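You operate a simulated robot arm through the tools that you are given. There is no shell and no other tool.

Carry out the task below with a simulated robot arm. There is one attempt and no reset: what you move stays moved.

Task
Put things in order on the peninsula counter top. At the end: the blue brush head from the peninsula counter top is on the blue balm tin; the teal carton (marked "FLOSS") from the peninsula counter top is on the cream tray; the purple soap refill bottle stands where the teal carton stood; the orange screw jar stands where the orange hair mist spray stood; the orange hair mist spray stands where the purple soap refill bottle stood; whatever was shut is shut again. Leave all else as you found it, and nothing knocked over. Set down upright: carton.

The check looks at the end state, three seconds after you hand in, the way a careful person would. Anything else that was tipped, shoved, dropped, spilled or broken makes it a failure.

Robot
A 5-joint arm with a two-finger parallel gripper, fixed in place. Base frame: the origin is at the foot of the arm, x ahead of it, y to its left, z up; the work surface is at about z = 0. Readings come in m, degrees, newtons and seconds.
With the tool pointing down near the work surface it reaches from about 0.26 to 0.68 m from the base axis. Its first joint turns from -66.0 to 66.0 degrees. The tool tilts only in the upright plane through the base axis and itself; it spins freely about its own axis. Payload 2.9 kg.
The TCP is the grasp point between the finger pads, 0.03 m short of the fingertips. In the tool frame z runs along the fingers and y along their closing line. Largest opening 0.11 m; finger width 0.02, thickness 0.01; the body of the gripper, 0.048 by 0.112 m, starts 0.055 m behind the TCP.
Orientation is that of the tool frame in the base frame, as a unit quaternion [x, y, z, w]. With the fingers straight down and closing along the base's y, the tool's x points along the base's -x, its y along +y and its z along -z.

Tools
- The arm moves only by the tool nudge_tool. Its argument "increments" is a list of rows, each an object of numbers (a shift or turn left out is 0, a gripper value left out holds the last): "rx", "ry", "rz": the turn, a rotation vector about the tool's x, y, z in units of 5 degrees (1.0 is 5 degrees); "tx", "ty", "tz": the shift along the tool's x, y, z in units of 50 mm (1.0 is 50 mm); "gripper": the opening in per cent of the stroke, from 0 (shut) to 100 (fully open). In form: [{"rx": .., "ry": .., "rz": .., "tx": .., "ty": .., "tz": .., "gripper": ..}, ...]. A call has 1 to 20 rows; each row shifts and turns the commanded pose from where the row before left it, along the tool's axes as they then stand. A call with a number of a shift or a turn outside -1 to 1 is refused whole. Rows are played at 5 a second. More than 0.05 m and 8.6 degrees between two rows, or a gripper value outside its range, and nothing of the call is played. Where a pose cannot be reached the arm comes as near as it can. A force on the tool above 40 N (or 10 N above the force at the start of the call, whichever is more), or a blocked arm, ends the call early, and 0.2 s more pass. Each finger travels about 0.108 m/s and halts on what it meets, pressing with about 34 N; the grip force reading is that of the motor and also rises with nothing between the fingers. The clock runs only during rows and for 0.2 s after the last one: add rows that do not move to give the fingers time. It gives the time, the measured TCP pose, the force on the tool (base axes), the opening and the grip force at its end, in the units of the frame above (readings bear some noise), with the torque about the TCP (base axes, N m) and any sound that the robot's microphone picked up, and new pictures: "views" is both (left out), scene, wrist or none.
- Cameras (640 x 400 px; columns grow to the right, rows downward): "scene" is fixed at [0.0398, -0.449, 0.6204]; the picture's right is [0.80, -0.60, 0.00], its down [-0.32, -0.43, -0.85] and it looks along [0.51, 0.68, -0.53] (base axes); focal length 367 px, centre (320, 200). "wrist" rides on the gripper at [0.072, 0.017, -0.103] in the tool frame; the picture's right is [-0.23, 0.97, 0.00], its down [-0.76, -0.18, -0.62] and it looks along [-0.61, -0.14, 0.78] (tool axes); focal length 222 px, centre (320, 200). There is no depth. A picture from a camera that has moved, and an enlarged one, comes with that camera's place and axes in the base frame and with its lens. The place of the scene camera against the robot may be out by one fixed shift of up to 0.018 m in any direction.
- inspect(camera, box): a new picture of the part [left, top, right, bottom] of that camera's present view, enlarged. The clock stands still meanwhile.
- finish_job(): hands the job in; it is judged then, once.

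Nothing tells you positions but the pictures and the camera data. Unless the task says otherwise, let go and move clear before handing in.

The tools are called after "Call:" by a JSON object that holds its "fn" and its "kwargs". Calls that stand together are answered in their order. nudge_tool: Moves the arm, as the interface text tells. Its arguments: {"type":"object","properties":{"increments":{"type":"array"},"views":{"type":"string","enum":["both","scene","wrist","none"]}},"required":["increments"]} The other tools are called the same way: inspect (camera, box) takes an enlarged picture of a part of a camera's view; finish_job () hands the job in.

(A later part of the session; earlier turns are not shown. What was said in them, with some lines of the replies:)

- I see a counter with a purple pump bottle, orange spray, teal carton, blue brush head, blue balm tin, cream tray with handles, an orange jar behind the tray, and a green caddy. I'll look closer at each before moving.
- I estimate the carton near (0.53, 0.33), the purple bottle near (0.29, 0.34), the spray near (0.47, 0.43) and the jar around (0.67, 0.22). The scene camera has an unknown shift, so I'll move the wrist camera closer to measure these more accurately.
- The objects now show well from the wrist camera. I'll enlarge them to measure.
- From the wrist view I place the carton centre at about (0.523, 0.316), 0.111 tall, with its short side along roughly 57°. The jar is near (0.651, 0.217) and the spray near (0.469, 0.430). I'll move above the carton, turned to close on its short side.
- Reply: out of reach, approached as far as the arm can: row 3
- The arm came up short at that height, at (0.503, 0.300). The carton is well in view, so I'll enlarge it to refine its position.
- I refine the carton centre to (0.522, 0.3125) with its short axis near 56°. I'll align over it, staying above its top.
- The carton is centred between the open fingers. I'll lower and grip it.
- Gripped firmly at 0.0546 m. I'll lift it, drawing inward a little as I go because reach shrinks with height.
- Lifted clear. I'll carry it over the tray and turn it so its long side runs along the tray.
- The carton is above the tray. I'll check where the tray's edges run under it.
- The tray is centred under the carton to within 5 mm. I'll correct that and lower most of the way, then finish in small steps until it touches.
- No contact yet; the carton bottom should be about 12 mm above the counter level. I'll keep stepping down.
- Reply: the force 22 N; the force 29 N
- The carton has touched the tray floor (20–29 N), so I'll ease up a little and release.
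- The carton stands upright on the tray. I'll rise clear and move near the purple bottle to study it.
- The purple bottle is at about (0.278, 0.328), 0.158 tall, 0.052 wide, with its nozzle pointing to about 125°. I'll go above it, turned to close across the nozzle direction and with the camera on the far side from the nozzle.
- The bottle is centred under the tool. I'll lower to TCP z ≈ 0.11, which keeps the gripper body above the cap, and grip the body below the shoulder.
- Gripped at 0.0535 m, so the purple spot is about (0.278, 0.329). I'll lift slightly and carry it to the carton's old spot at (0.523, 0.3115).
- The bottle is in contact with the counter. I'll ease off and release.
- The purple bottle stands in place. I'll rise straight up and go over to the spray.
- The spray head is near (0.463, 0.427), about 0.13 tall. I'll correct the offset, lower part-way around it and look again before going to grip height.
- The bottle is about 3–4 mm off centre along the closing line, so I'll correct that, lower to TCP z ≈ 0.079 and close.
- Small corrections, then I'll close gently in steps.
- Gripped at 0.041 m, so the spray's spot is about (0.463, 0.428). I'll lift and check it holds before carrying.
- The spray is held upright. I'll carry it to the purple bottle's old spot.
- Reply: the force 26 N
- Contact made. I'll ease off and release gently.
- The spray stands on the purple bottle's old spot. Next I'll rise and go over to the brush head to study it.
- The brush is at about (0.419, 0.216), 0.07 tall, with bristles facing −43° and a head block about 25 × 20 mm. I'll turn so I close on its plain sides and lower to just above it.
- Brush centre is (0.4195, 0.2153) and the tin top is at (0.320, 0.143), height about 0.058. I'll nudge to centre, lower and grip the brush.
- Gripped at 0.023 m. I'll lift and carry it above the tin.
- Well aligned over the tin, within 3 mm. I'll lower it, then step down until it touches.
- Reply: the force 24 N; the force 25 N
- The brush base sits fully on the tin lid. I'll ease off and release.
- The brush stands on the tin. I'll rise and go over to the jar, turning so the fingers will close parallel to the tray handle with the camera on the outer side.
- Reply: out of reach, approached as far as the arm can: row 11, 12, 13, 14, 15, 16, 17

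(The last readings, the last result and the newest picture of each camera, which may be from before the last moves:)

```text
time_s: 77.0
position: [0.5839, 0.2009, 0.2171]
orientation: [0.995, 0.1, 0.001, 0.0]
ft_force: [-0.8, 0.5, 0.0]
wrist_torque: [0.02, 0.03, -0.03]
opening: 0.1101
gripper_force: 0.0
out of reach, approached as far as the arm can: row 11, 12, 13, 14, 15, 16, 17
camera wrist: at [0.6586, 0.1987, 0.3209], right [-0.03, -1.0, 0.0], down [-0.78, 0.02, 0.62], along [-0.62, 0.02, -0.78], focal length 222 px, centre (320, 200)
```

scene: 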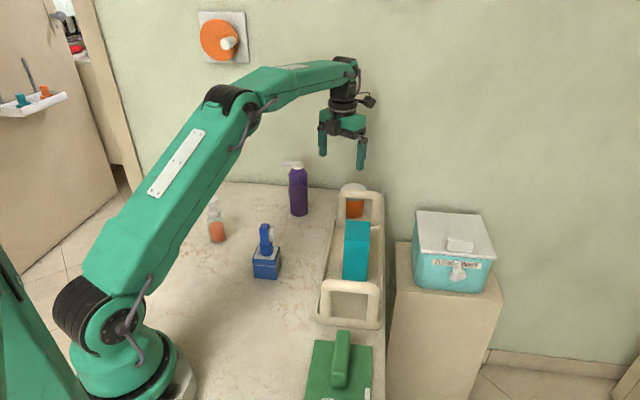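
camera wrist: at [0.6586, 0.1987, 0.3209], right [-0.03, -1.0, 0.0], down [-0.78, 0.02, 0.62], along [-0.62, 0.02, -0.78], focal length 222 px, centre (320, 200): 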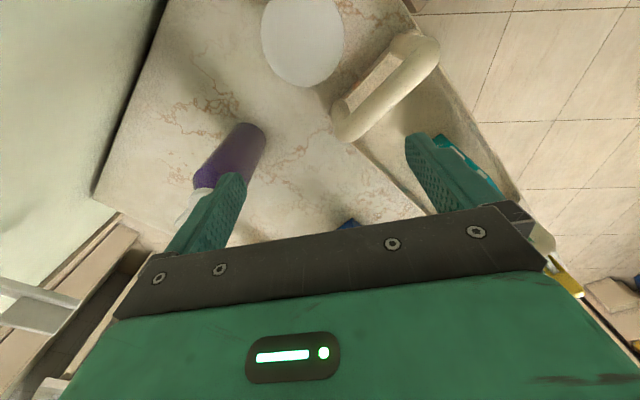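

The wrist roll hit its limit at this angle, so I'll unwind it the other way round to reach the same finger direction with the camera outward.

Call:
{"fn": "nudge_tool", "kwargs": {"increments": [{"rz": 1}, {"rz": 1}, {"rz": 1}, {"rz": 1}, {"rz": 1}, {"rz": 1}, {"rz": 1}, {"rz": 1}, {"rz": 1}, {"rz": 1}, {"rz": 1}, {"rz": 1}, {"rz": 1}, {"rz": 1}, {"rz": 1}, {"rz": 1}, {"rz": 1}, {"rz": 1}, {"rz": 1}, {"rz": 1}], "views": "none"}}

Call:
{"fn": "nudge_tool", "kwargs": {"increments": [{"rz": 1}, {"rz": 1}, {"rz": 1}, {"rz": 1}, {"rz": 1}, {"rz": 1}, {"rz": 1}, {"rz": 1}, {"rz": 1}, {"rz": 1}, {"rz": 1}, {"rz": 1}, {"rz": 1}, {"rz": 1}, {"rz": 1}, {"rz": 1}, {"rz": 1}, {"rz": 1}, {"rz": 1}, {"rz": 1}]}}

```text
time_s: 81.2
position: [0.5848, 0.2004, 0.2166]
orientation: [0.716, -0.698, 0.0, 0.0]
ft_force: [1.1, 0.5, -0.7]
wrist_torque: [0.02, 0.0, -0.01]
opening: 0.1098
gripper_force: 0.1
```

```text
time_s: 85.4
position: [0.5854, 0.2017, 0.2176]
orientation: [0.075, 0.997, 0.0, 0.0]
ft_force: [0.8, -0.4, -0.4]
wrist_torque: [0.02, 0.0, 0.0]
opening: 0.1101
gripper_force: 0.1
camera wrist: at [0.5159, 0.2272, 0.321], right [0.37, 0.93, 0.0], down [0.73, -0.29, 0.62], along [0.58, -0.23, -0.78], focal length 222 px, centre (320, 200)
```

scene: 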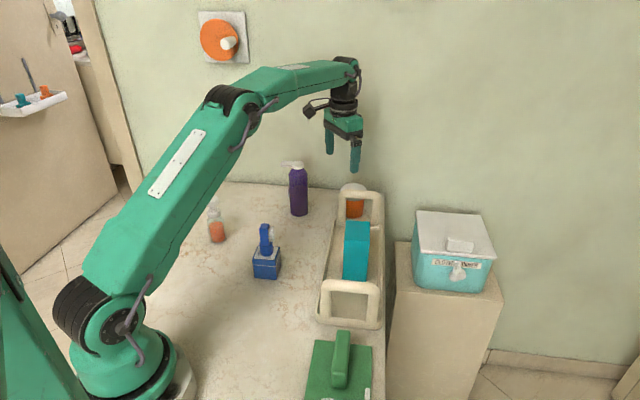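
wrist: 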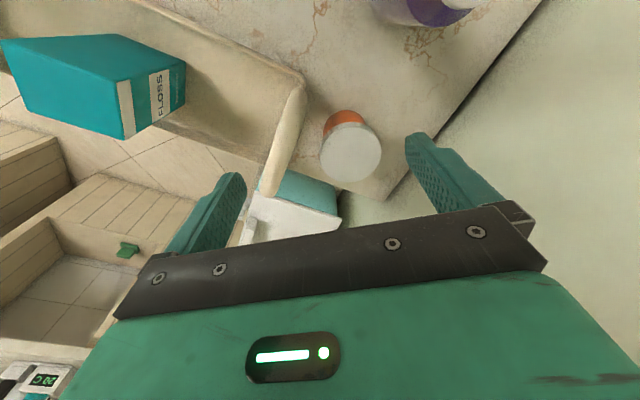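

This angle shows the jar and handle well, so I'll measure them again here.

Call:
{"fn": "inspect", "kwargs": {"camera": "wrist", "box": [250, 70, 410, 200]}}

Call:
{"fn": "inspect", "kwargs": {"camera": "scene", "box": [310, 160, 410, 260]}}

```text
3.08 times, centred on (330, 135) of wrist
camera zoom: at [0.5159, 0.2272, 0.321], right [0.37, 0.93, 0.0], down [0.73, -0.29, 0.62], along [0.58, -0.23, -0.78], focal length 684 px, centre (289, 400)
```

zoom: 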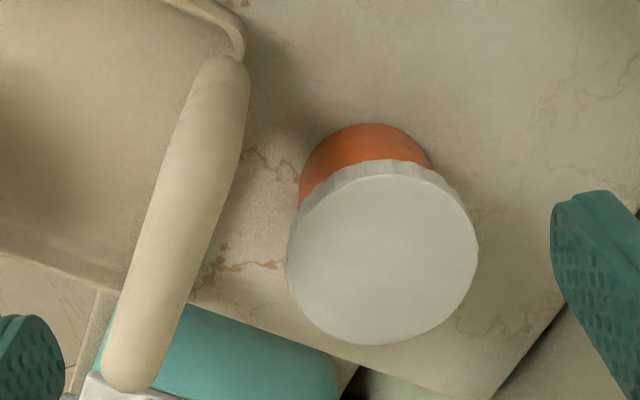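

```text
4.00 times, centred on (360, 210) of scene
camera zoom: at [0.0398, -0.449, 0.6204], right [0.8, -0.6, 0.0], down [-0.32, -0.43, -0.85], along [0.51, 0.68, -0.53], focal length 1468 px, centre (160, 160)
```

zoom: 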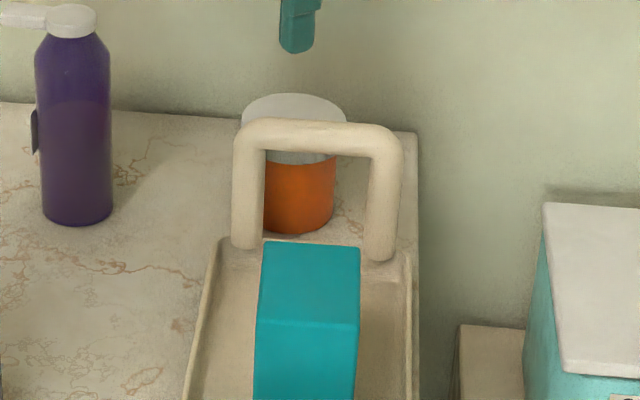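

Refined: the jar lid is at about (0.647, 0.216), top near 0.076, with the handle bar about 8 cm away. I'll finish unwinding to the planned finger direction.

Call:
{"fn": "nudge_tool", "kwargs": {"increments": [{"rz": 1}, {"rz": 1}, {"rz": 1}, {"rz": 1}, {"rz": 1}, {"rz": 1}, {"rz": 1}, {"rz": 1}, {"rz": 1}, {"rz": 1}, {"rz": 1}, {"rz": 1}, {"rz": 1}], "views": "none"}}

Call:
{"fn": "nudge_tool", "kwargs": {"increments": [{"rz": 1}, {"rz": 1}, {"rz": 1}, {"rz": 1}, {"rz": 1}, {"rz": 1}, {"rz": 1}, {"rz": 1}, {"rz": 1}, {"rz": 1}, {"rz": 1}, {"rz": 1}, {"rz": 0.88}, {}]}}

```text
time_s: 88.2
position: [0.585, 0.2019, 0.2169]
orientation: [0.599, 0.801, 0.0, 0.0]
ft_force: [-0.4, -0.1, 0.1]
wrist_torque: [-0.01, -0.01, 0.02]
opening: 0.11
gripper_force: 0.0
```

```text
time_s: 91.2
position: [0.585, 0.201, 0.2165]
orientation: [0.934, 0.358, 0.0, -0.001]
ft_force: [1.1, -0.9, -0.1]
wrist_torque: [0.02, -0.04, 0.02]
opening: 0.1099
gripper_force: 0.1
camera wrist: at [0.6501, 0.2362, 0.3209], right [0.48, -0.88, 0.0], down [-0.68, -0.38, 0.62], along [-0.55, -0.3, -0.78], focal length 222 px, centre (320, 200)
```

scene: 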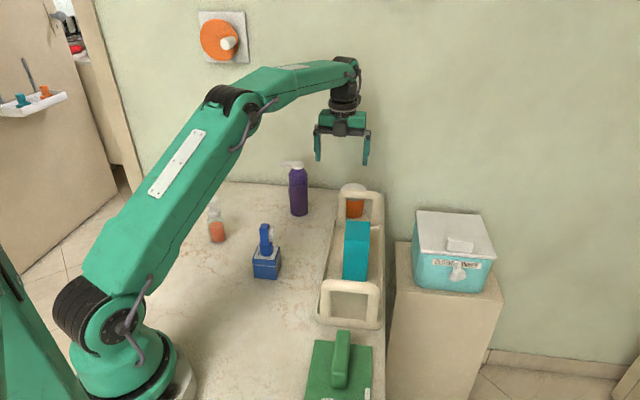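
wrist: 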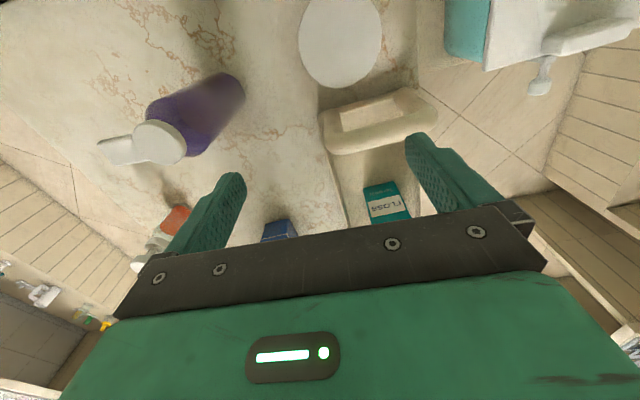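

I'll tilt the tool 6° outward to extend reach, then move out and down to above the jar, keeping clear of the handle.

Call:
{"fn": "nudge_tool", "kwargs": {"increments": [{"rx": -0.24, "ry": 0.55}, {"rx": -0.24, "ry": 0.55}, {"tx": 0.475, "ty": 0.273, "tz": 0.56}, {"tx": 0.249, "ty": 0.141, "tz": 0.497}, {"tx": 0.249, "ty": 0.141, "tz": 0.497}, {}]}}

```text
time_s: 92.6
position: [0.6463, 0.2165, 0.1431]
orientation: [0.932, 0.359, 0.053, 0.002]
ft_force: [-0.7, 0.3, 0.0]
wrist_torque: [-0.03, 0.03, 0.0]
opening: 0.1104
gripper_force: 0.1
camera wrist: at [0.7006, 0.2474, 0.2546], right [0.48, -0.88, 0.02], down [-0.74, -0.4, 0.54], along [-0.46, -0.28, -0.84], focal length 222 px, centre (320, 200)
```

scene: 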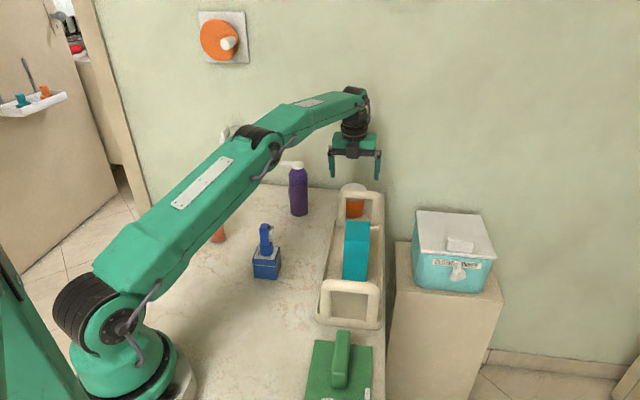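
wrist: 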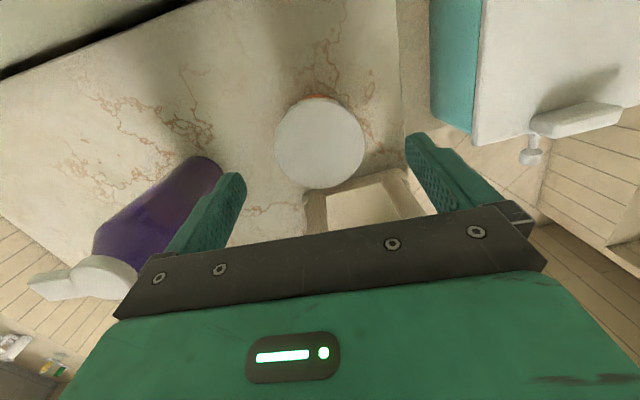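

The jar sits squarely between the fingers at about (0.649, 0.215). I'll lower straight down around the lid.

Call:
{"fn": "nudge_tool", "kwargs": {"increments": [{"tx": -0.043, "ty": -0.009, "tz": 0.5587}, {"tx": -0.043, "ty": -0.009, "tz": 0.5587}, {"tx": -0.043, "ty": -0.009, "tz": 0.5587}, {}]}}

```text
time_s: 93.6
position: [0.6507, 0.2146, 0.0607]
orientation: [0.932, 0.358, 0.052, 0.002]
ft_force: [-0.4, 0.1, 1.0]
wrist_torque: [0.0, -0.02, 0.02]
opening: 0.1101
gripper_force: 0.0
camera wrist: at [0.7037, 0.2459, 0.1711], right [0.48, -0.88, 0.02], down [-0.74, -0.4, 0.54], along [-0.46, -0.28, -0.84], focal length 222 px, centre (320, 200)
```

scene: 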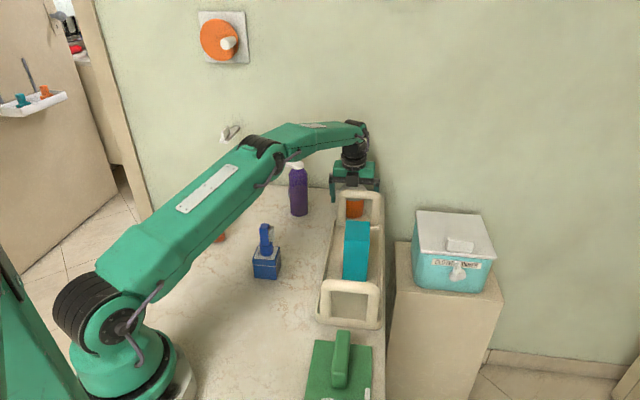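
wrist: 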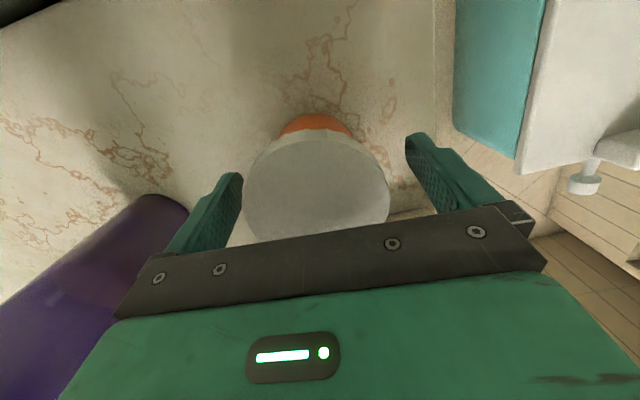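

Call:
{"fn": "inspect", "kwargs": {"camera": "wrist", "box": [210, 90, 460, 250]}}

Call:
{"fn": "inspect", "kwargs": {"camera": "scene", "box": [300, 130, 410, 240]}}

```text
2.50 times, centred on (335, 170) of wrist
camera zoom: at [0.7037, 0.2459, 0.1711], right [0.48, -0.88, 0.02], down [-0.74, -0.4, 0.54], along [-0.46, -0.28, -0.84], focal length 555 px, centre (282, 275)
```

zoom: 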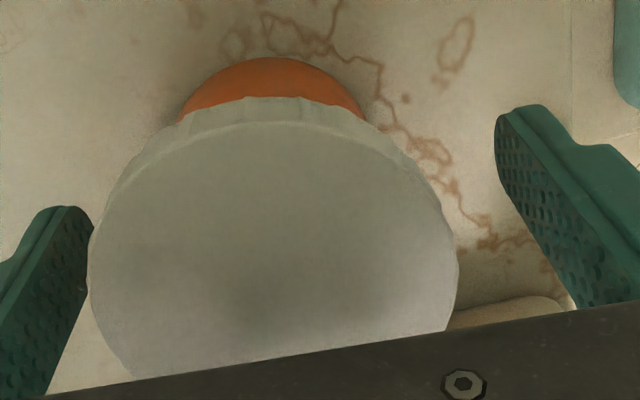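

```text
3.64 times, centred on (355, 185) of scene
camera zoom: at [0.0398, -0.449, 0.6204], right [0.8, -0.6, 0.0], down [-0.32, -0.43, -0.85], along [0.51, 0.68, -0.53], focal length 1335 px, centre (193, 254)
```

zoom: 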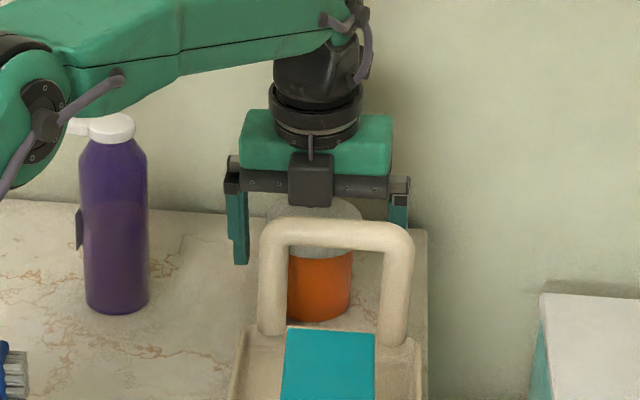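

The lid is about 1.7 mm off centre. I'll nudge and close on it in gentle steps.

Call:
{"fn": "nudge_tool", "kwargs": {"increments": [{"ty": -0.035}, {"gripper": 85}, {"gripper": 79}, {"gripper": 76}, {"gripper": 74}, {"gripper": 72}, {"gripper": 70}, {"gripper": 68}, {"gripper": 66}, {"gripper": 63}, {"gripper": 58}, {"gripper": 55}, {}]}}

```text
time_s: 96.4
position: [0.6485, 0.2156, 0.0616]
orientation: [0.932, 0.358, 0.053, 0.003]
ft_force: [0.1, -0.9, 0.7]
wrist_torque: [0.0, 0.0, 0.03]
opening: 0.0735
gripper_force: 34.4
camera wrist: at [0.7028, 0.2474, 0.1714], right [0.48, -0.88, 0.02], down [-0.74, -0.4, 0.54], along [-0.46, -0.28, -0.84], focal length 222 px, centre (320, 200)
```

scene: 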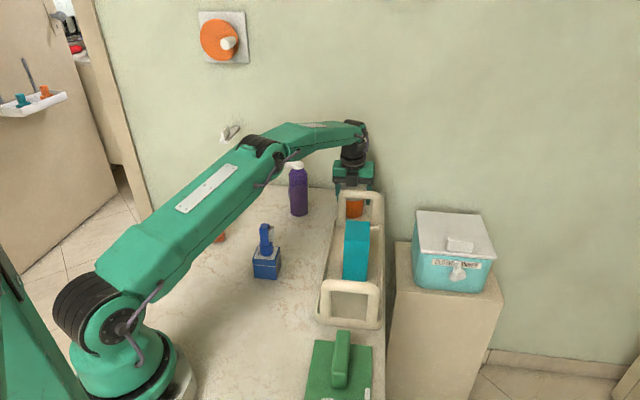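
wrist: 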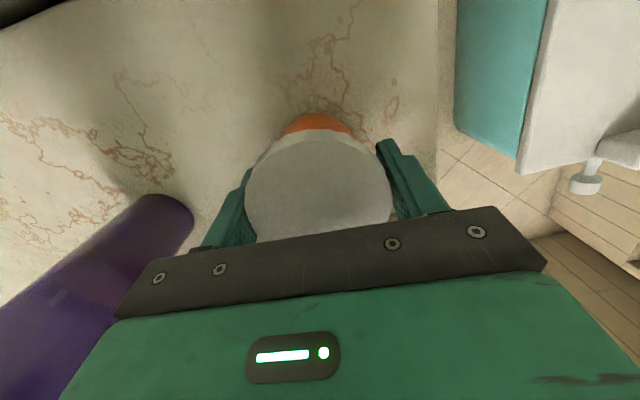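

Gripped at 0.0735 m. I'll lift straight up a little and check the jar comes with it.

Call:
{"fn": "nudge_tool", "kwargs": {"increments": [{"tx": 0.019, "ty": 0.008, "tz": -0.2}, {"tx": 0.038, "ty": 0.017, "tz": -0.398}, {"tx": 0.038, "ty": 0.017, "tz": -0.398}, {}]}}

```text
time_s: 97.4
position: [0.6494, 0.2161, 0.1118]
orientation: [0.932, 0.358, 0.052, 0.002]
ft_force: [-0.1, -0.3, -1.5]
wrist_torque: [0.02, 0.0, -0.01]
opening: 0.0738
gripper_force: 34.1
camera wrist: at [0.7039, 0.2477, 0.2236], right [0.48, -0.88, 0.02], down [-0.74, -0.4, 0.54], along [-0.46, -0.28, -0.84], focal length 222 px, centre (320, 200)
```

scene: 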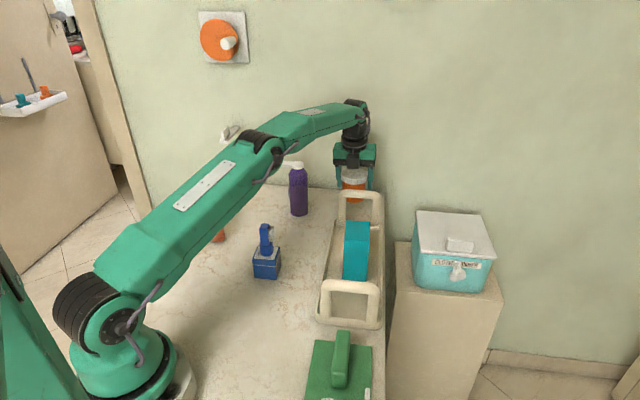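
wrist: 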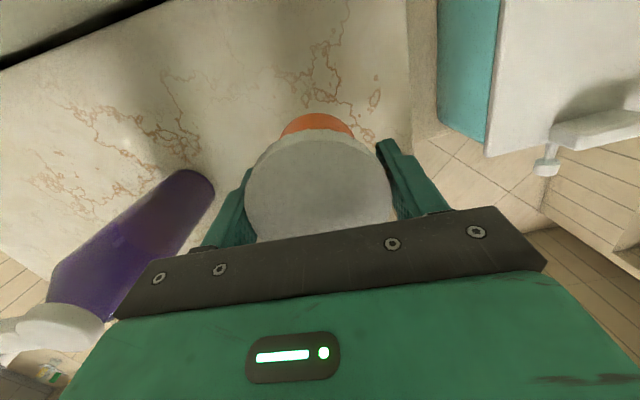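

The jar is lifted and held level. I'll keep raising it while drawing inward, high enough to clear the handle and the purple bottle, then straighten the tool.

Call:
{"fn": "nudge_tool", "kwargs": {"increments": [{"tx": 0.077, "ty": 0.033, "tz": -0.796}, {"tx": -0.216, "ty": -0.094, "tz": -0.628}, {"tx": -0.216, "ty": -0.094, "tz": -0.628}, {"tx": -0.216, "ty": -0.094, "tz": -0.628}, {"tx": -0.73, "ty": -0.318, "tz": -0.084}, {"rx": 0.24, "ry": -0.55}, {"rx": 0.24, "ry": -0.55}, {}]}}

```text
time_s: 99.2
position: [0.5704, 0.1893, 0.2444]
orientation: [0.933, 0.359, 0.001, -0.001]
ft_force: [0.3, -0.3, -0.3]
wrist_torque: [-0.01, 0.01, -0.02]
opening: 0.0739
gripper_force: 34.6
camera wrist: at [0.6343, 0.2229, 0.3474], right [0.48, -0.87, 0.0], down [-0.68, -0.38, 0.62], along [-0.55, -0.3, -0.78], focal length 222 px, centre (320, 200)
```

scene: 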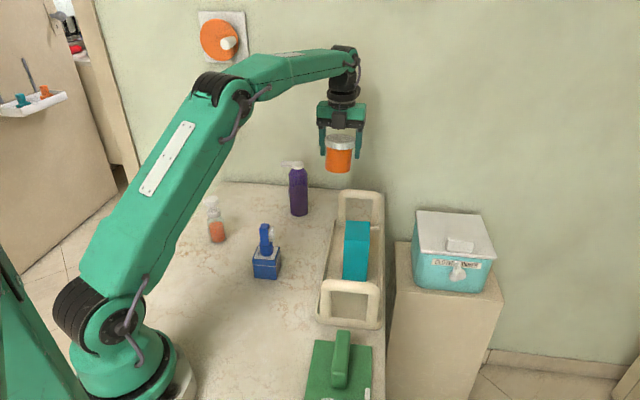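
wrist: 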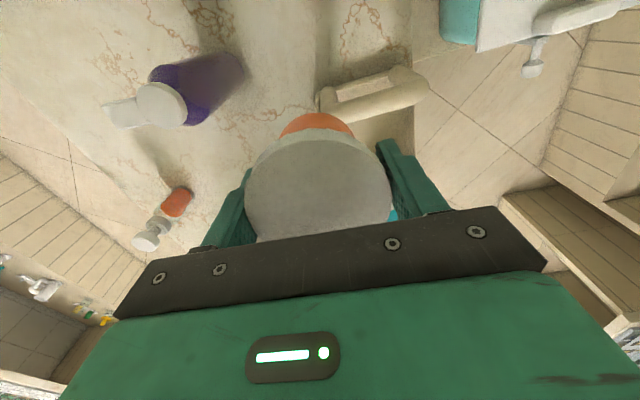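

I'll turn the tool in mid-air so the wrist roll stays within limits at the spray's old spot, then travel there around the purple bottle.

Call:
{"fn": "nudge_tool", "kwargs": {"increments": [{"rz": -0.98}, {"rz": -0.98}, {"rz": -0.98}, {"rz": -0.98}, {"rz": -0.98}, {"rz": -0.98}, {"rz": -0.98}, {"rz": -0.98}, {"rz": -0.98}, {"rz": -0.98}, {"rz": -0.98}, {"rz": -0.98}, {"rz": -0.98}, {"rz": -0.98}, {"rz": -0.98}, {"rz": -0.98}, {"rz": -0.98}, {"rz": -0.98}, {}], "views": "none"}}

Call:
{"fn": "nudge_tool", "kwargs": {"increments": [{"tx": 0.8755, "ty": -0.182}, {"tx": 0.8755, "ty": -0.182}, {"tx": 0.8755, "ty": -0.182}, {"tx": 0.8755, "ty": -0.182}, {}]}}

```text
time_s: 103.2
position: [0.5679, 0.1891, 0.2422]
orientation: [0.419, 0.908, 0.001, 0.0]
ft_force: [-0.3, 0.6, -1.6]
wrist_torque: [-0.01, 0.0, 0.01]
opening: 0.0735
gripper_force: 34.4
```

```text
time_s: 104.4
position: [0.4253, 0.299, 0.2418]
orientation: [0.42, 0.908, 0.001, -0.001]
ft_force: [-0.5, 0.4, -0.8]
wrist_torque: [-0.01, 0.0, -0.04]
opening: 0.0736
gripper_force: 34.0
camera wrist: at [0.3914, 0.3634, 0.3451], right [0.89, 0.46, 0.0], down [0.36, -0.7, 0.62], along [0.28, -0.55, -0.78], focal length 222 px, centre (320, 200)
```

scene: 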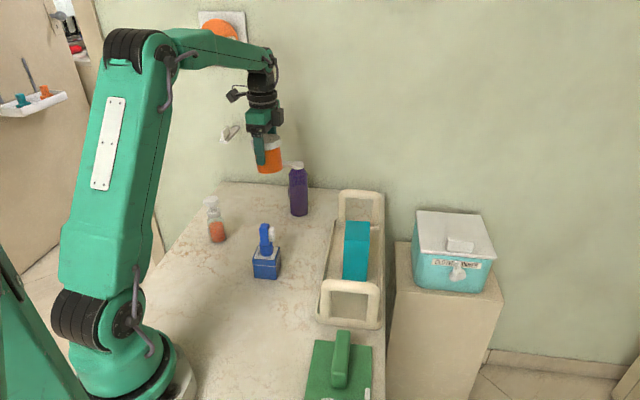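
wrist: 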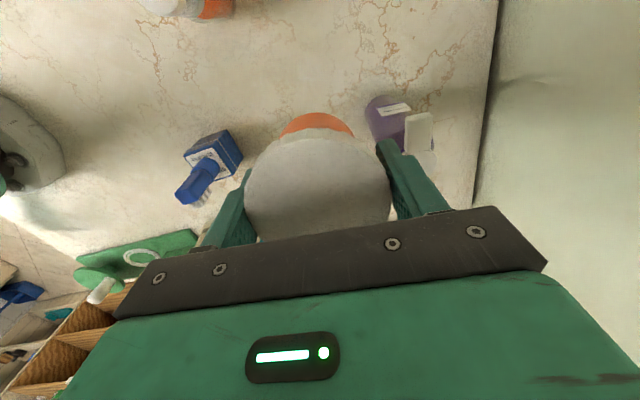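

Call:
{"fn": "nudge_tool", "kwargs": {"increments": [{"tx": 0.4927, "ty": 0.75}, {"tx": 0.4927, "ty": 0.75}, {"tx": 0.4927, "ty": 0.75}, {}]}}

```text
time_s: 105.4
position: [0.4647, 0.429, 0.241]
orientation: [0.42, 0.908, -0.001, 0.0]
ft_force: [-0.4, 0.5, -0.4]
wrist_torque: [-0.01, 0.0, 0.02]
opening: 0.0737
gripper_force: 34.0
camera wrist: at [0.4313, 0.4937, 0.3439], right [0.89, 0.46, 0.0], down [0.36, -0.7, 0.62], along [0.28, -0.56, -0.78], focal length 222 px, centre (320, 200)
```

scene: 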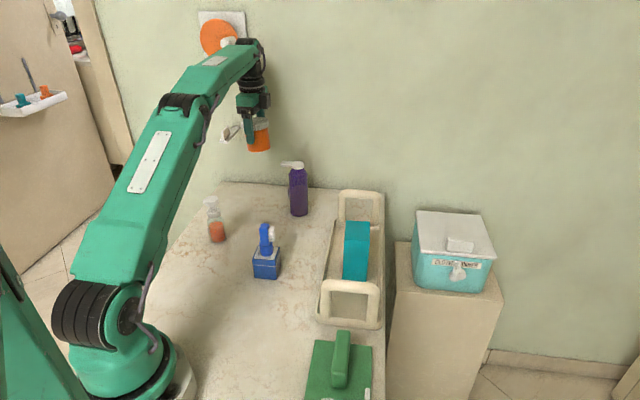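
wrist: 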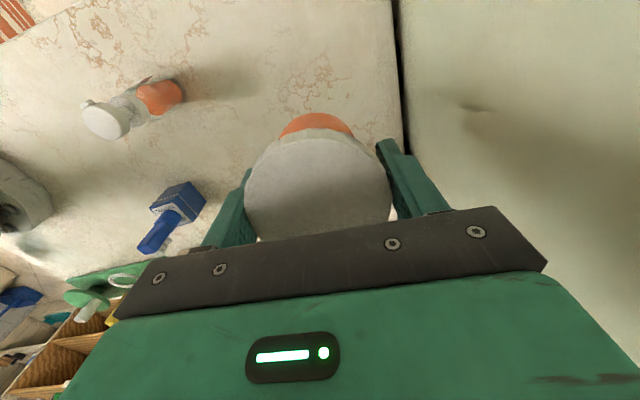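

A wall bracket juts out near this spot, and with the tool as it is the camera would come down beside it. I'll back off and turn the tool so the camera faces the open side instead.

Call:
{"fn": "nudge_tool", "kwargs": {"increments": [{"ty": -0.8}, {"ty": -0.8}, {"rz": -1}, {"rz": -1}, {"rz": -1}, {"rz": -1}, {"rz": -1}, {"rz": -1}, {"rz": -1}, {"rz": -1}, {"rz": -1}, {"rz": -1}, {"rz": -1}, {"rz": -1}, {}], "views": "none"}}

Call:
{"fn": "nudge_tool", "kwargs": {"increments": [{"rz": -1}, {"rz": -1}, {"rz": -1}, {"rz": -1}, {"rz": -1}, {"rz": -1}, {"rz": -1}, {"rz": -1}, {"rz": -1}, {"rz": -1}, {"rz": -1}, {"rz": -0.9}, {}]}}

```text
time_s: 108.6
position: [0.4043, 0.3754, 0.2427]
orientation: [-0.091, 0.996, 0.0, 0.0]
ft_force: [-0.8, 0.4, -1.2]
wrist_torque: [0.02, 0.0, 0.02]
opening: 0.0737
gripper_force: 33.7
```

```text
time_s: 111.4
position: [0.4043, 0.3773, 0.2408]
orientation: [-0.573, 0.82, 0.0, 0.0]
ft_force: [0.9, -0.4, -0.5]
wrist_torque: [0.0, -0.03, 0.03]
opening: 0.0736
gripper_force: 33.8
camera wrist: at [0.3626, 0.3129, 0.345], right [-0.84, 0.55, 0.0], down [0.43, 0.65, 0.62], along [0.34, 0.52, -0.78], focal length 222 px, centre (320, 200)
```

scene: 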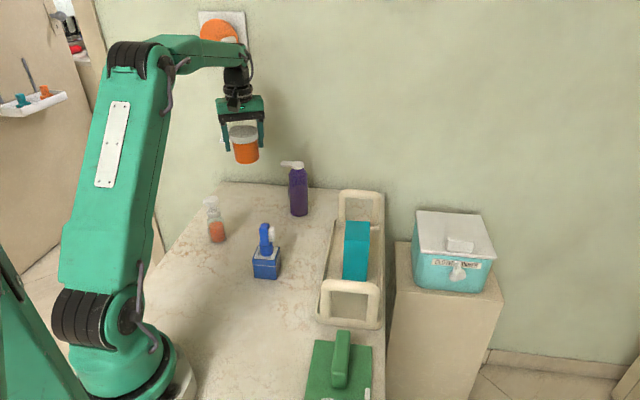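
wrist: 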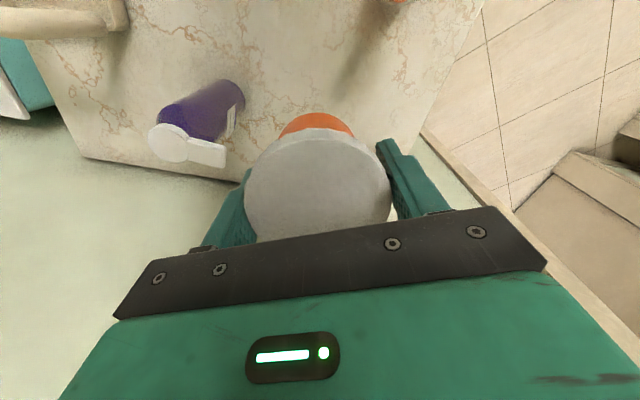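

The camera now faces inward. I'll lower part-way here, then slide out to the spot.

Call:
{"fn": "nudge_tool", "kwargs": {"increments": [{"tz": 0.9}, {"tz": 0.7}, {"tx": -0.458, "ty": -0.249}, {"tx": -0.458, "ty": -0.249}, {"tx": -0.458, "ty": -0.249}, {}]}}

```text
time_s: 112.8
position: [0.4625, 0.4282, 0.1604]
orientation: [-0.573, 0.82, 0.0, 0.001]
ft_force: [0.6, 1.1, 0.4]
wrist_torque: [-0.02, 0.02, 0.0]
opening: 0.0738
gripper_force: 33.9
camera wrist: at [0.4216, 0.365, 0.2652], right [-0.84, 0.55, 0.0], down [0.43, 0.65, 0.62], along [0.34, 0.52, -0.78], focal length 222 px, centre (320, 200)
```

scene: 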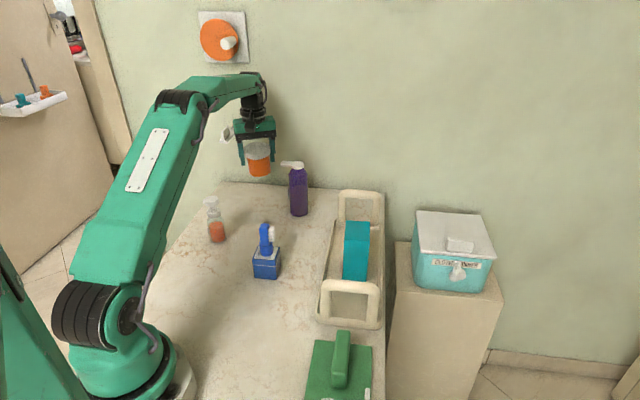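
wrist: 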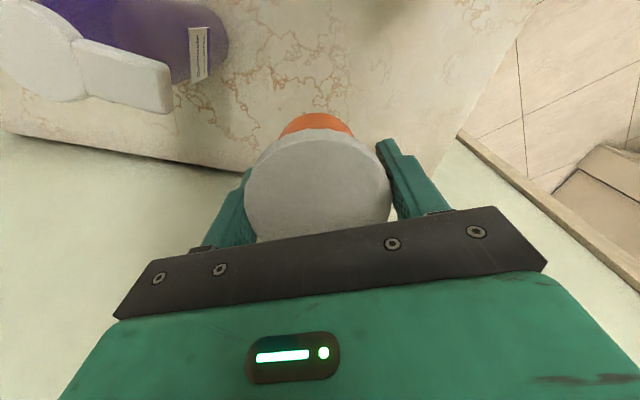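

Call:
{"fn": "inspect", "kwargs": {"camera": "scene", "box": [200, 60, 320, 230]}}

```text
2.35 times, centred on (260, 145) of scene
camera zoom: at [0.0398, -0.449, 0.6205], right [0.8, -0.6, 0.0], down [-0.32, -0.43, -0.85], along [0.51, 0.68, -0.53], focal length 864 px, centre (461, 329)
```

zoom: 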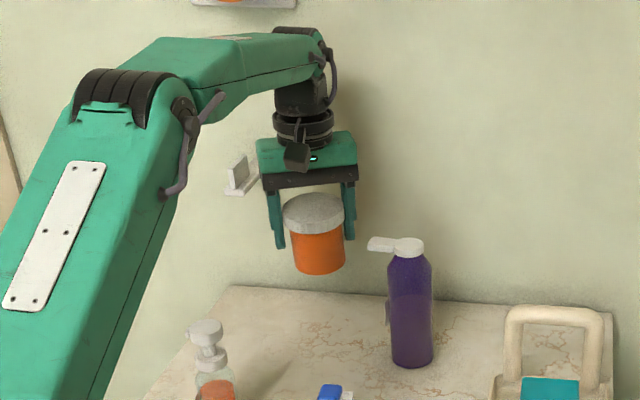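

Since the tool was tilted 6° when it gripped, the jar now hangs 6° off upright. Repeating the same tilt in tool axes, which here lies almost in the radial plane, will level it.

Call:
{"fn": "nudge_tool", "kwargs": {"increments": [{"rz": 0.74}, {"rx": -0.24, "ry": 0.55}, {"rx": -0.24, "ry": 0.55}, {}]}}

Call:
{"fn": "inspect", "kwargs": {"camera": "scene", "box": [200, 80, 320, 230]}}

```text
time_s: 113.8
position: [0.4609, 0.428, 0.1633]
orientation: [-0.545, 0.837, -0.008, -0.052]
ft_force: [-0.1, 0.5, -0.7]
wrist_torque: [-0.01, -0.02, -0.03]
opening: 0.0738
gripper_force: 33.9
camera wrist: at [0.4247, 0.3753, 0.2731], right [-0.8, 0.6, 0.02], down [0.52, 0.67, 0.54], along [0.31, 0.44, -0.84], focal length 222 px, centre (320, 200)
```

scene: 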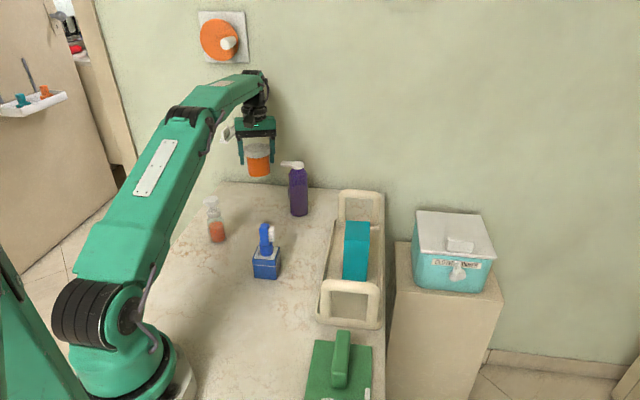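
wrist: 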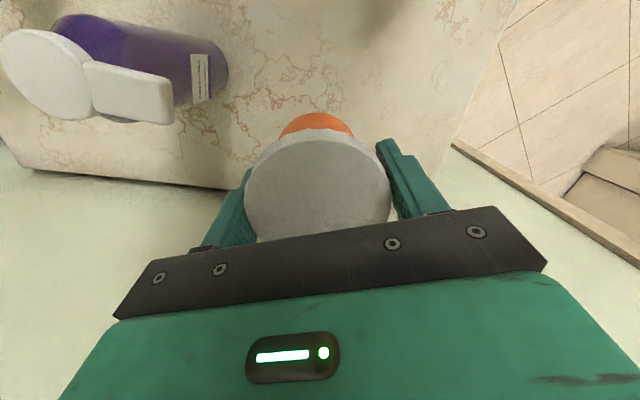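

```text
2.67 times, centred on (260, 155) of scene
camera zoom: at [0.0398, -0.449, 0.6205], right [0.8, -0.6, 0.0], down [-0.32, -0.43, -0.85], along [0.51, 0.68, -0.53], focal length 979 px, centre (480, 320)
```

zoom: 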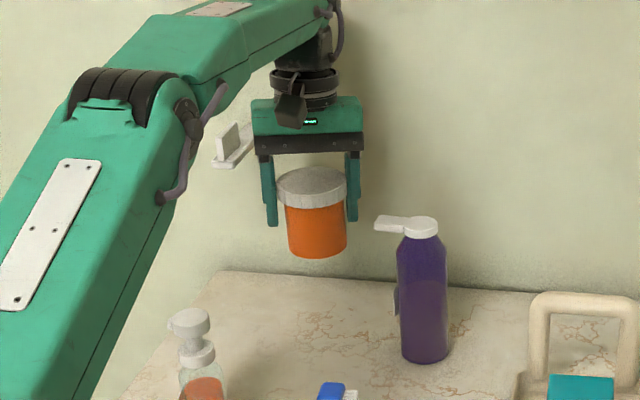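

The jar now looks level. Before lowering, I'll check the wall bracket beside the gripper's left end.

Call:
{"fn": "inspect", "kwargs": {"camera": "scene", "box": [210, 100, 290, 180]}}

Call:
{"fn": "inspect", "kwargs": {"camera": "wrist", "box": [0, 0, 640, 400]}}

```text
5.00 times, centred on (250, 140) of scene
camera zoom: at [0.0398, -0.449, 0.6205], right [0.8, -0.6, 0.0], down [-0.32, -0.43, -0.85], along [0.51, 0.68, -0.53], focal length 1836 px, centre (670, 500)
```

zoom: 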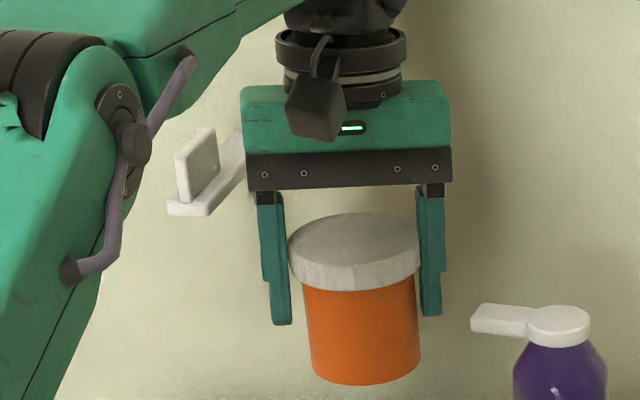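

```text
1.00 times, centred on (320, 200) of wrist (not enlarged: the box is as wide or as high as the picture)
camera zoom: at [0.4247, 0.3753, 0.2731], right [-0.8, 0.6, 0.02], down [0.52, 0.67, 0.54], along [0.31, 0.44, -0.84], focal length 222 px, centre (320, 200)
```

zoom: 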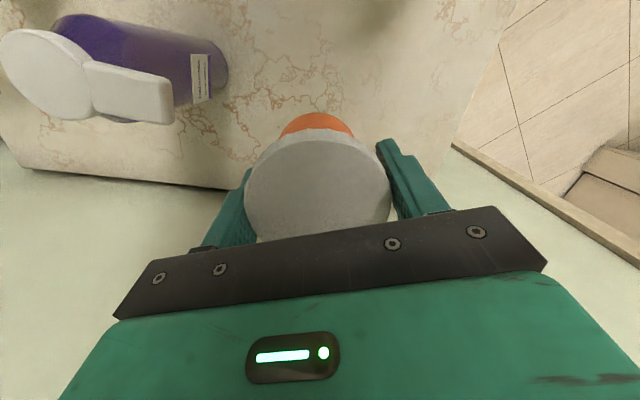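

The bracket passes behind the gripper's end with a few centimetres to spare, and I'm only moving straight down. I'll lower the jar most of the way.

Call:
{"fn": "nudge_tool", "kwargs": {"increments": [{"tx": -0.063, "ty": -0.036, "tz": 0.6}, {"tx": -0.063, "ty": -0.036, "tz": 0.6}, {"tx": -0.055, "ty": -0.03, "tz": 0.5}, {}]}}

```text
time_s: 114.8
position: [0.4639, 0.4275, 0.0748]
orientation: [-0.545, 0.837, -0.009, -0.051]
ft_force: [-0.1, 0.7, -2.0]
wrist_torque: [-0.01, 0.0, -0.03]
opening: 0.074
gripper_force: 34.0
camera wrist: at [0.4257, 0.3742, 0.1851], right [-0.8, 0.6, 0.02], down [0.52, 0.67, 0.54], along [0.31, 0.44, -0.84], focal length 222 px, centre (320, 200)
```

scene: 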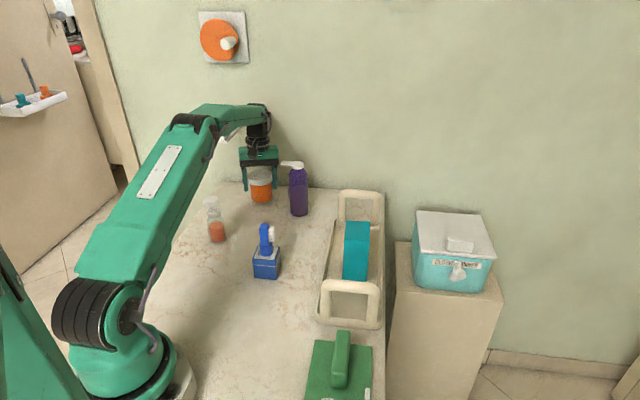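
wrist: 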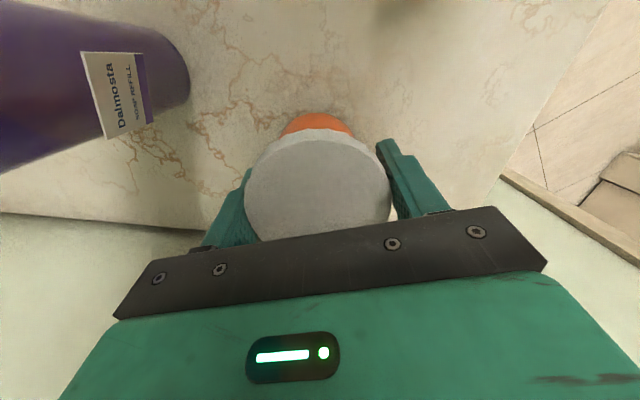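

Call:
{"fn": "inspect", "kwargs": {"camera": "scene", "box": [220, 110, 330, 225]}}

Call:
{"fn": "nudge_tool", "kwargs": {"increments": [{"tx": -0.01, "ty": -0.004, "tz": 0.1}, {"tx": -0.006, "ty": -0.003, "tz": 0.06}, {}], "views": "none"}}

```text
3.48 times, centred on (275, 168) of scene
camera zoom: at [0.0398, -0.449, 0.6205], right [0.8, -0.6, 0.0], down [-0.32, -0.43, -0.85], along [0.51, 0.68, -0.53], focal length 1277 px, centre (476, 313)
```

zoom: 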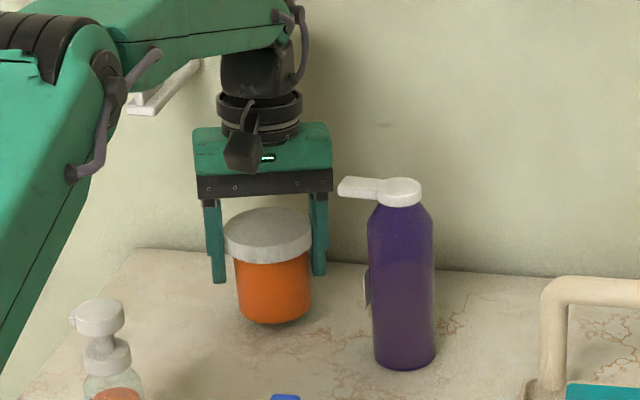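

```text
time_s: 115.6
position: [0.4635, 0.4286, 0.0682]
orientation: [-0.544, 0.837, -0.008, -0.052]
ft_force: [-0.2, 0.5, -1.6]
wrist_torque: [-0.01, 0.02, 0.0]
opening: 0.0735
gripper_force: 33.8
```

Call:
{"fn": "nudge_tool", "kwargs": {"increments": [{"tx": -0.004, "ty": -0.002, "tz": 0.04}, {}], "views": "none"}}

Call:
{"fn": "nudge_tool", "kwargs": {"increments": [{"tx": -0.004, "ty": -0.002, "tz": 0.04}, {}], "views": "none"}}

Call:
{"fn": "nudge_tool", "kwargs": {"increments": [{"tx": -0.003, "ty": -0.001, "tz": 0.03}, {}], "views": "none"}}

```text
time_s: 116.2
position: [0.4623, 0.4279, 0.0665]
orientation: [-0.545, 0.837, -0.008, -0.051]
ft_force: [0.6, 0.9, -1.7]
wrist_torque: [-0.02, -0.02, 0.0]
opening: 0.0738
gripper_force: 33.7
```

```text
time_s: 116.8
position: [0.4627, 0.4288, 0.0631]
orientation: [-0.544, 0.837, -0.009, -0.052]
ft_force: [0.2, 0.4, -1.2]
wrist_torque: [0.01, 0.0, -0.02]
opening: 0.0737
gripper_force: 34.3
```

```text
time_s: 117.4
position: [0.4646, 0.4284, 0.063]
orientation: [-0.545, 0.837, -0.009, -0.052]
ft_force: [-0.8, 0.2, -1.7]
wrist_torque: [-0.02, 0.01, 0.01]
opening: 0.0736
gripper_force: 33.6
```

Call:
{"fn": "nudge_tool", "kwargs": {"increments": [{"tx": -0.002, "ty": -0.001, "tz": 0.02}, {}], "views": "none"}}

Call:
{"fn": "nudge_tool", "kwargs": {"increments": [{"tx": -0.002, "ty": -0.001, "tz": 0.02}, {}], "views": "none"}}

Call:
{"fn": "nudge_tool", "kwargs": {"increments": [{"tx": -0.002, "ty": -0.001, "tz": 0.02}, {}], "views": "none"}}

```text
time_s: 118.0
position: [0.4627, 0.4284, 0.0609]
orientation: [-0.544, 0.838, -0.009, -0.052]
ft_force: [-0.1, 0.4, -1.3]
wrist_torque: [0.0, 0.0, -0.02]
opening: 0.0739
gripper_force: 34.3
```

```text
time_s: 118.6
position: [0.4641, 0.4279, 0.0595]
orientation: [-0.545, 0.837, -0.009, -0.052]
ft_force: [0.3, -1.5, 1.0]
wrist_torque: [0.01, 0.03, 0.02]
opening: 0.0736
gripper_force: 33.9
```

```text
time_s: 119.2
position: [0.465, 0.4287, 0.0602]
orientation: [-0.546, 0.836, -0.009, -0.052]
ft_force: [-2.1, -1.5, 5.7]
wrist_torque: [0.1, 0.21, 0.06]
opening: 0.0739
gripper_force: 33.3
```

The jar is touching the counter. I'll press it a touch flatter, then release stepwise.

Call:
{"fn": "nudge_tool", "kwargs": {"increments": [{"tx": -0.002, "ty": -0.001, "tz": 0.015}, {}], "views": "none"}}

Call:
{"fn": "nudge_tool", "kwargs": {"increments": [{"gripper": 70}, {"gripper": 74}, {"gripper": 80}, {"gripper": 88}, {"gripper": 95}, {}]}}

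```text
time_s: 119.8
position: [0.4644, 0.4282, 0.059]
orientation: [-0.544, 0.837, -0.008, -0.051]
ft_force: [-5.8, -2.8, 16.0]
wrist_torque: [0.03, 0.37, 0.11]
opening: 0.0735
gripper_force: 34.4
```

```text
time_s: 121.2
position: [0.4645, 0.429, 0.0586]
orientation: [-0.545, 0.837, -0.009, -0.052]
ft_force: [-0.1, 0.2, 0.4]
wrist_torque: [0.04, -0.01, 0.02]
opening: 0.1045
gripper_force: 0.0
camera wrist: at [0.4274, 0.3758, 0.1692], right [-0.8, 0.6, 0.02], down [0.52, 0.67, 0.54], along [0.31, 0.44, -0.84], focal length 222 px, centre (320, 200)
```

scene: 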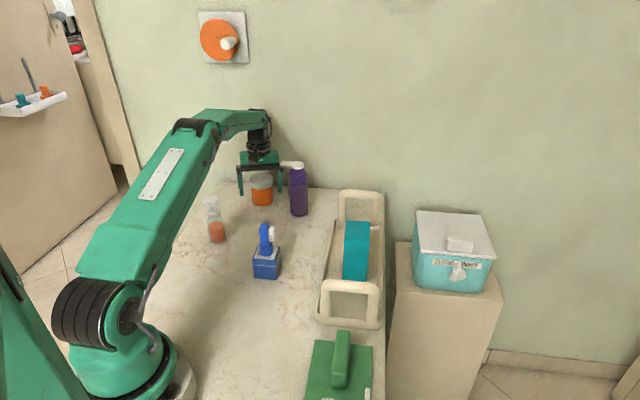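
wrist: 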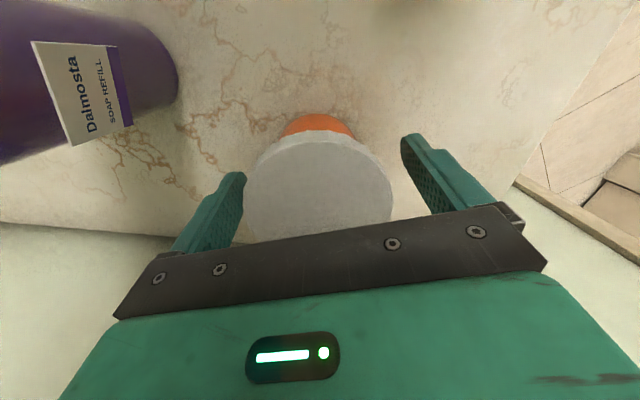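

The jar is released and standing. I'll go straight up, then back inward, and review everything.

Call:
{"fn": "nudge_tool", "kwargs": {"increments": [{"tx": 0.04, "ty": 0.018, "tz": -0.4}, {"tx": 0.086, "ty": 0.039, "tz": -0.9}, {"tx": 0.086, "ty": 0.039, "tz": -0.9}, {"tx": 0.086, "ty": 0.039, "tz": -0.9}, {"rx": 0.24, "ry": -0.55}, {"rx": 0.24, "ry": -0.55}, {}]}}

```text
time_s: 122.8
position: [0.4652, 0.4293, 0.2137]
orientation: [-0.545, 0.838, 0.0, 0.0]
ft_force: [0.3, -0.2, -0.7]
wrist_torque: [-0.01, -0.02, -0.02]
opening: 0.1046
gripper_force: 0.1
camera wrist: at [0.4192, 0.3682, 0.3174], right [-0.8, 0.6, 0.0], down [0.47, 0.62, 0.62], along [0.38, 0.5, -0.78], focal length 222 px, centre (320, 200)
```

scene: 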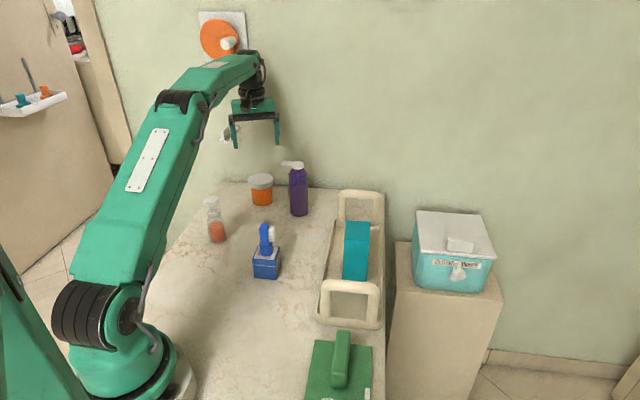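
wrist: 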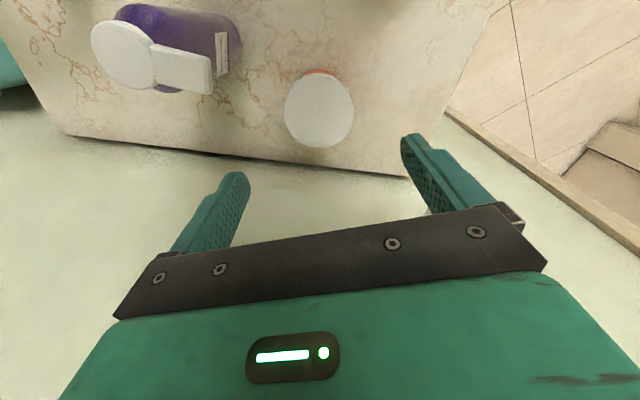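

Call:
{"fn": "nudge_tool", "kwargs": {"increments": [{"tx": 0.73, "ty": 0.317}, {"tx": 0.73, "ty": 0.317}, {"tx": 0.73, "ty": 0.317}, {"tz": -0.9}, {"tz": -0.9}, {}]}}

Call:
{"fn": "inspect", "kwargs": {"camera": "scene", "box": [180, 150, 400, 290]}}

Call:
{"fn": "inspect", "kwargs": {"camera": "scene", "box": [220, 220, 500, 400]}}

Call:
{"fn": "inspect", "kwargs": {"camera": "wrist", "box": [100, 0, 420, 200]}}

```text
time_s: 124.2
position: [0.3789, 0.3492, 0.303]
orientation: [-0.545, 0.838, 0.0, 0.0]
ft_force: [-0.8, -0.9, -0.1]
wrist_torque: [0.0, -0.01, -0.01]
opening: 0.1047
gripper_force: 0.0
camera wrist: at [0.3336, 0.2884, 0.4068], right [-0.8, 0.6, 0.0], down [0.47, 0.62, 0.62], along [0.38, 0.5, -0.78], focal length 222 px, centre (320, 200)
```

scene: 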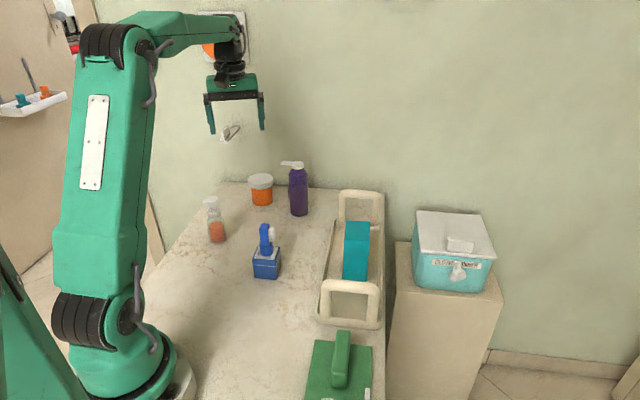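
wrist: 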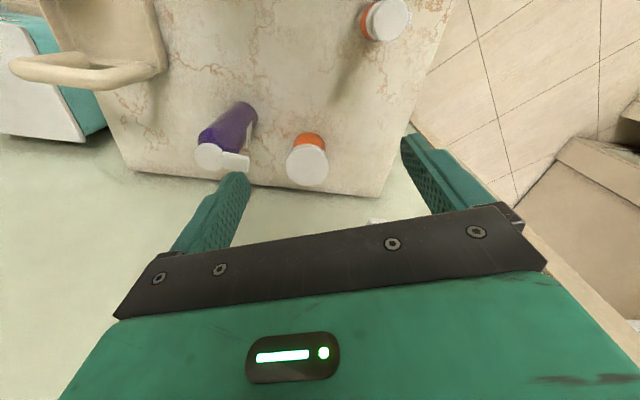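

```text
2.86 times, centred on (290, 220) of scene
camera zoom: at [0.0398, -0.449, 0.6204], right [0.8, -0.6, 0.0], down [-0.32, -0.43, -0.85], along [0.51, 0.68, -0.53], focal length 1049 px, centre (406, 143)
```

zoom: 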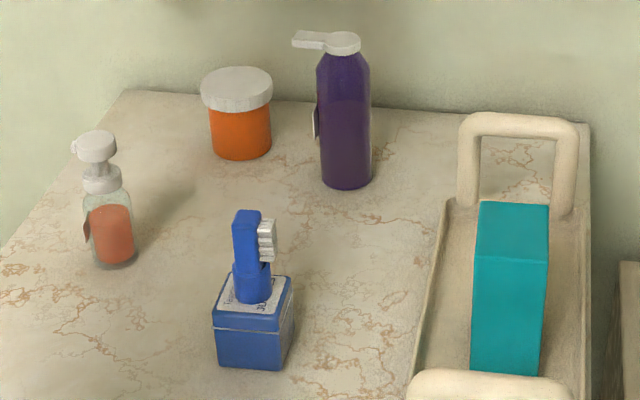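

```text
2.22 times, centred on (360, 310) of scene
camera zoom: at [0.0398, -0.449, 0.6204], right [0.8, -0.6, 0.0], down [-0.32, -0.43, -0.85], along [0.51, 0.68, -0.53], focal length 816 px, centre (231, -44)
```

zoom: 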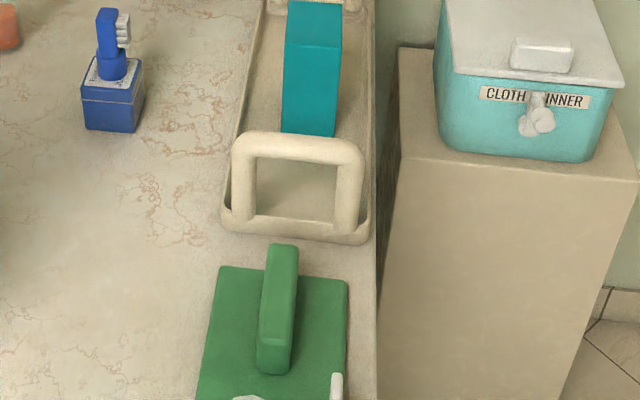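

```text
2.00 times, centred on (260, 100) of wrist
camera zoom: at [0.3336, 0.2884, 0.4068], right [-0.8, 0.6, 0.0], down [0.47, 0.62, 0.62], along [0.38, 0.5, -0.78], focal length 444 px, centre (440, 400)
```

zoom: 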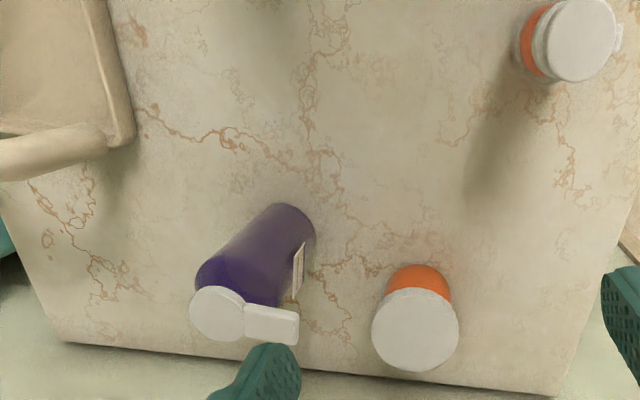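

Every object stands where the task asks:
- **Carton:** upright on the tray.
- **Purple bottle:** on the carton's spot.
- **Spray:** on the purple bottle's spot.
- **Jar:** on the spray's spot, lid still on.
- **Brush:** on the shut tin.

Nothing else appears moved and the gripper is clear, so I'm handing in.

Call:
{"fn": "finish_job", "kwargs": {}}

```text
The job is handed in.
```

I've put the counter in order and handed the job in. The last pictures showed everything standing where you asked and nothing knocked over. The check's verdict hasn't come back to me.

- **Teal carton:** it stands upright near the middle of the cream tray.
- **Purple soap refill bottle:** it stands where the carton stood.
- **Orange hair mist spray:** it stands where the purple bottle stood.
- **Orange screw jar:** it stands where the spray stood, with its lid still on. I gripped it by the lid without unscrewing it.
- **Blue brush head:** it stands on the closed balm tin.

I didn't open anything. The tray, tin and green caddy look unmoved against the first pictures. Each swapped item is within about 5 mm of the spot it replaced, judging by the camera views. The arm let go of everything and moved clear before I handed in.
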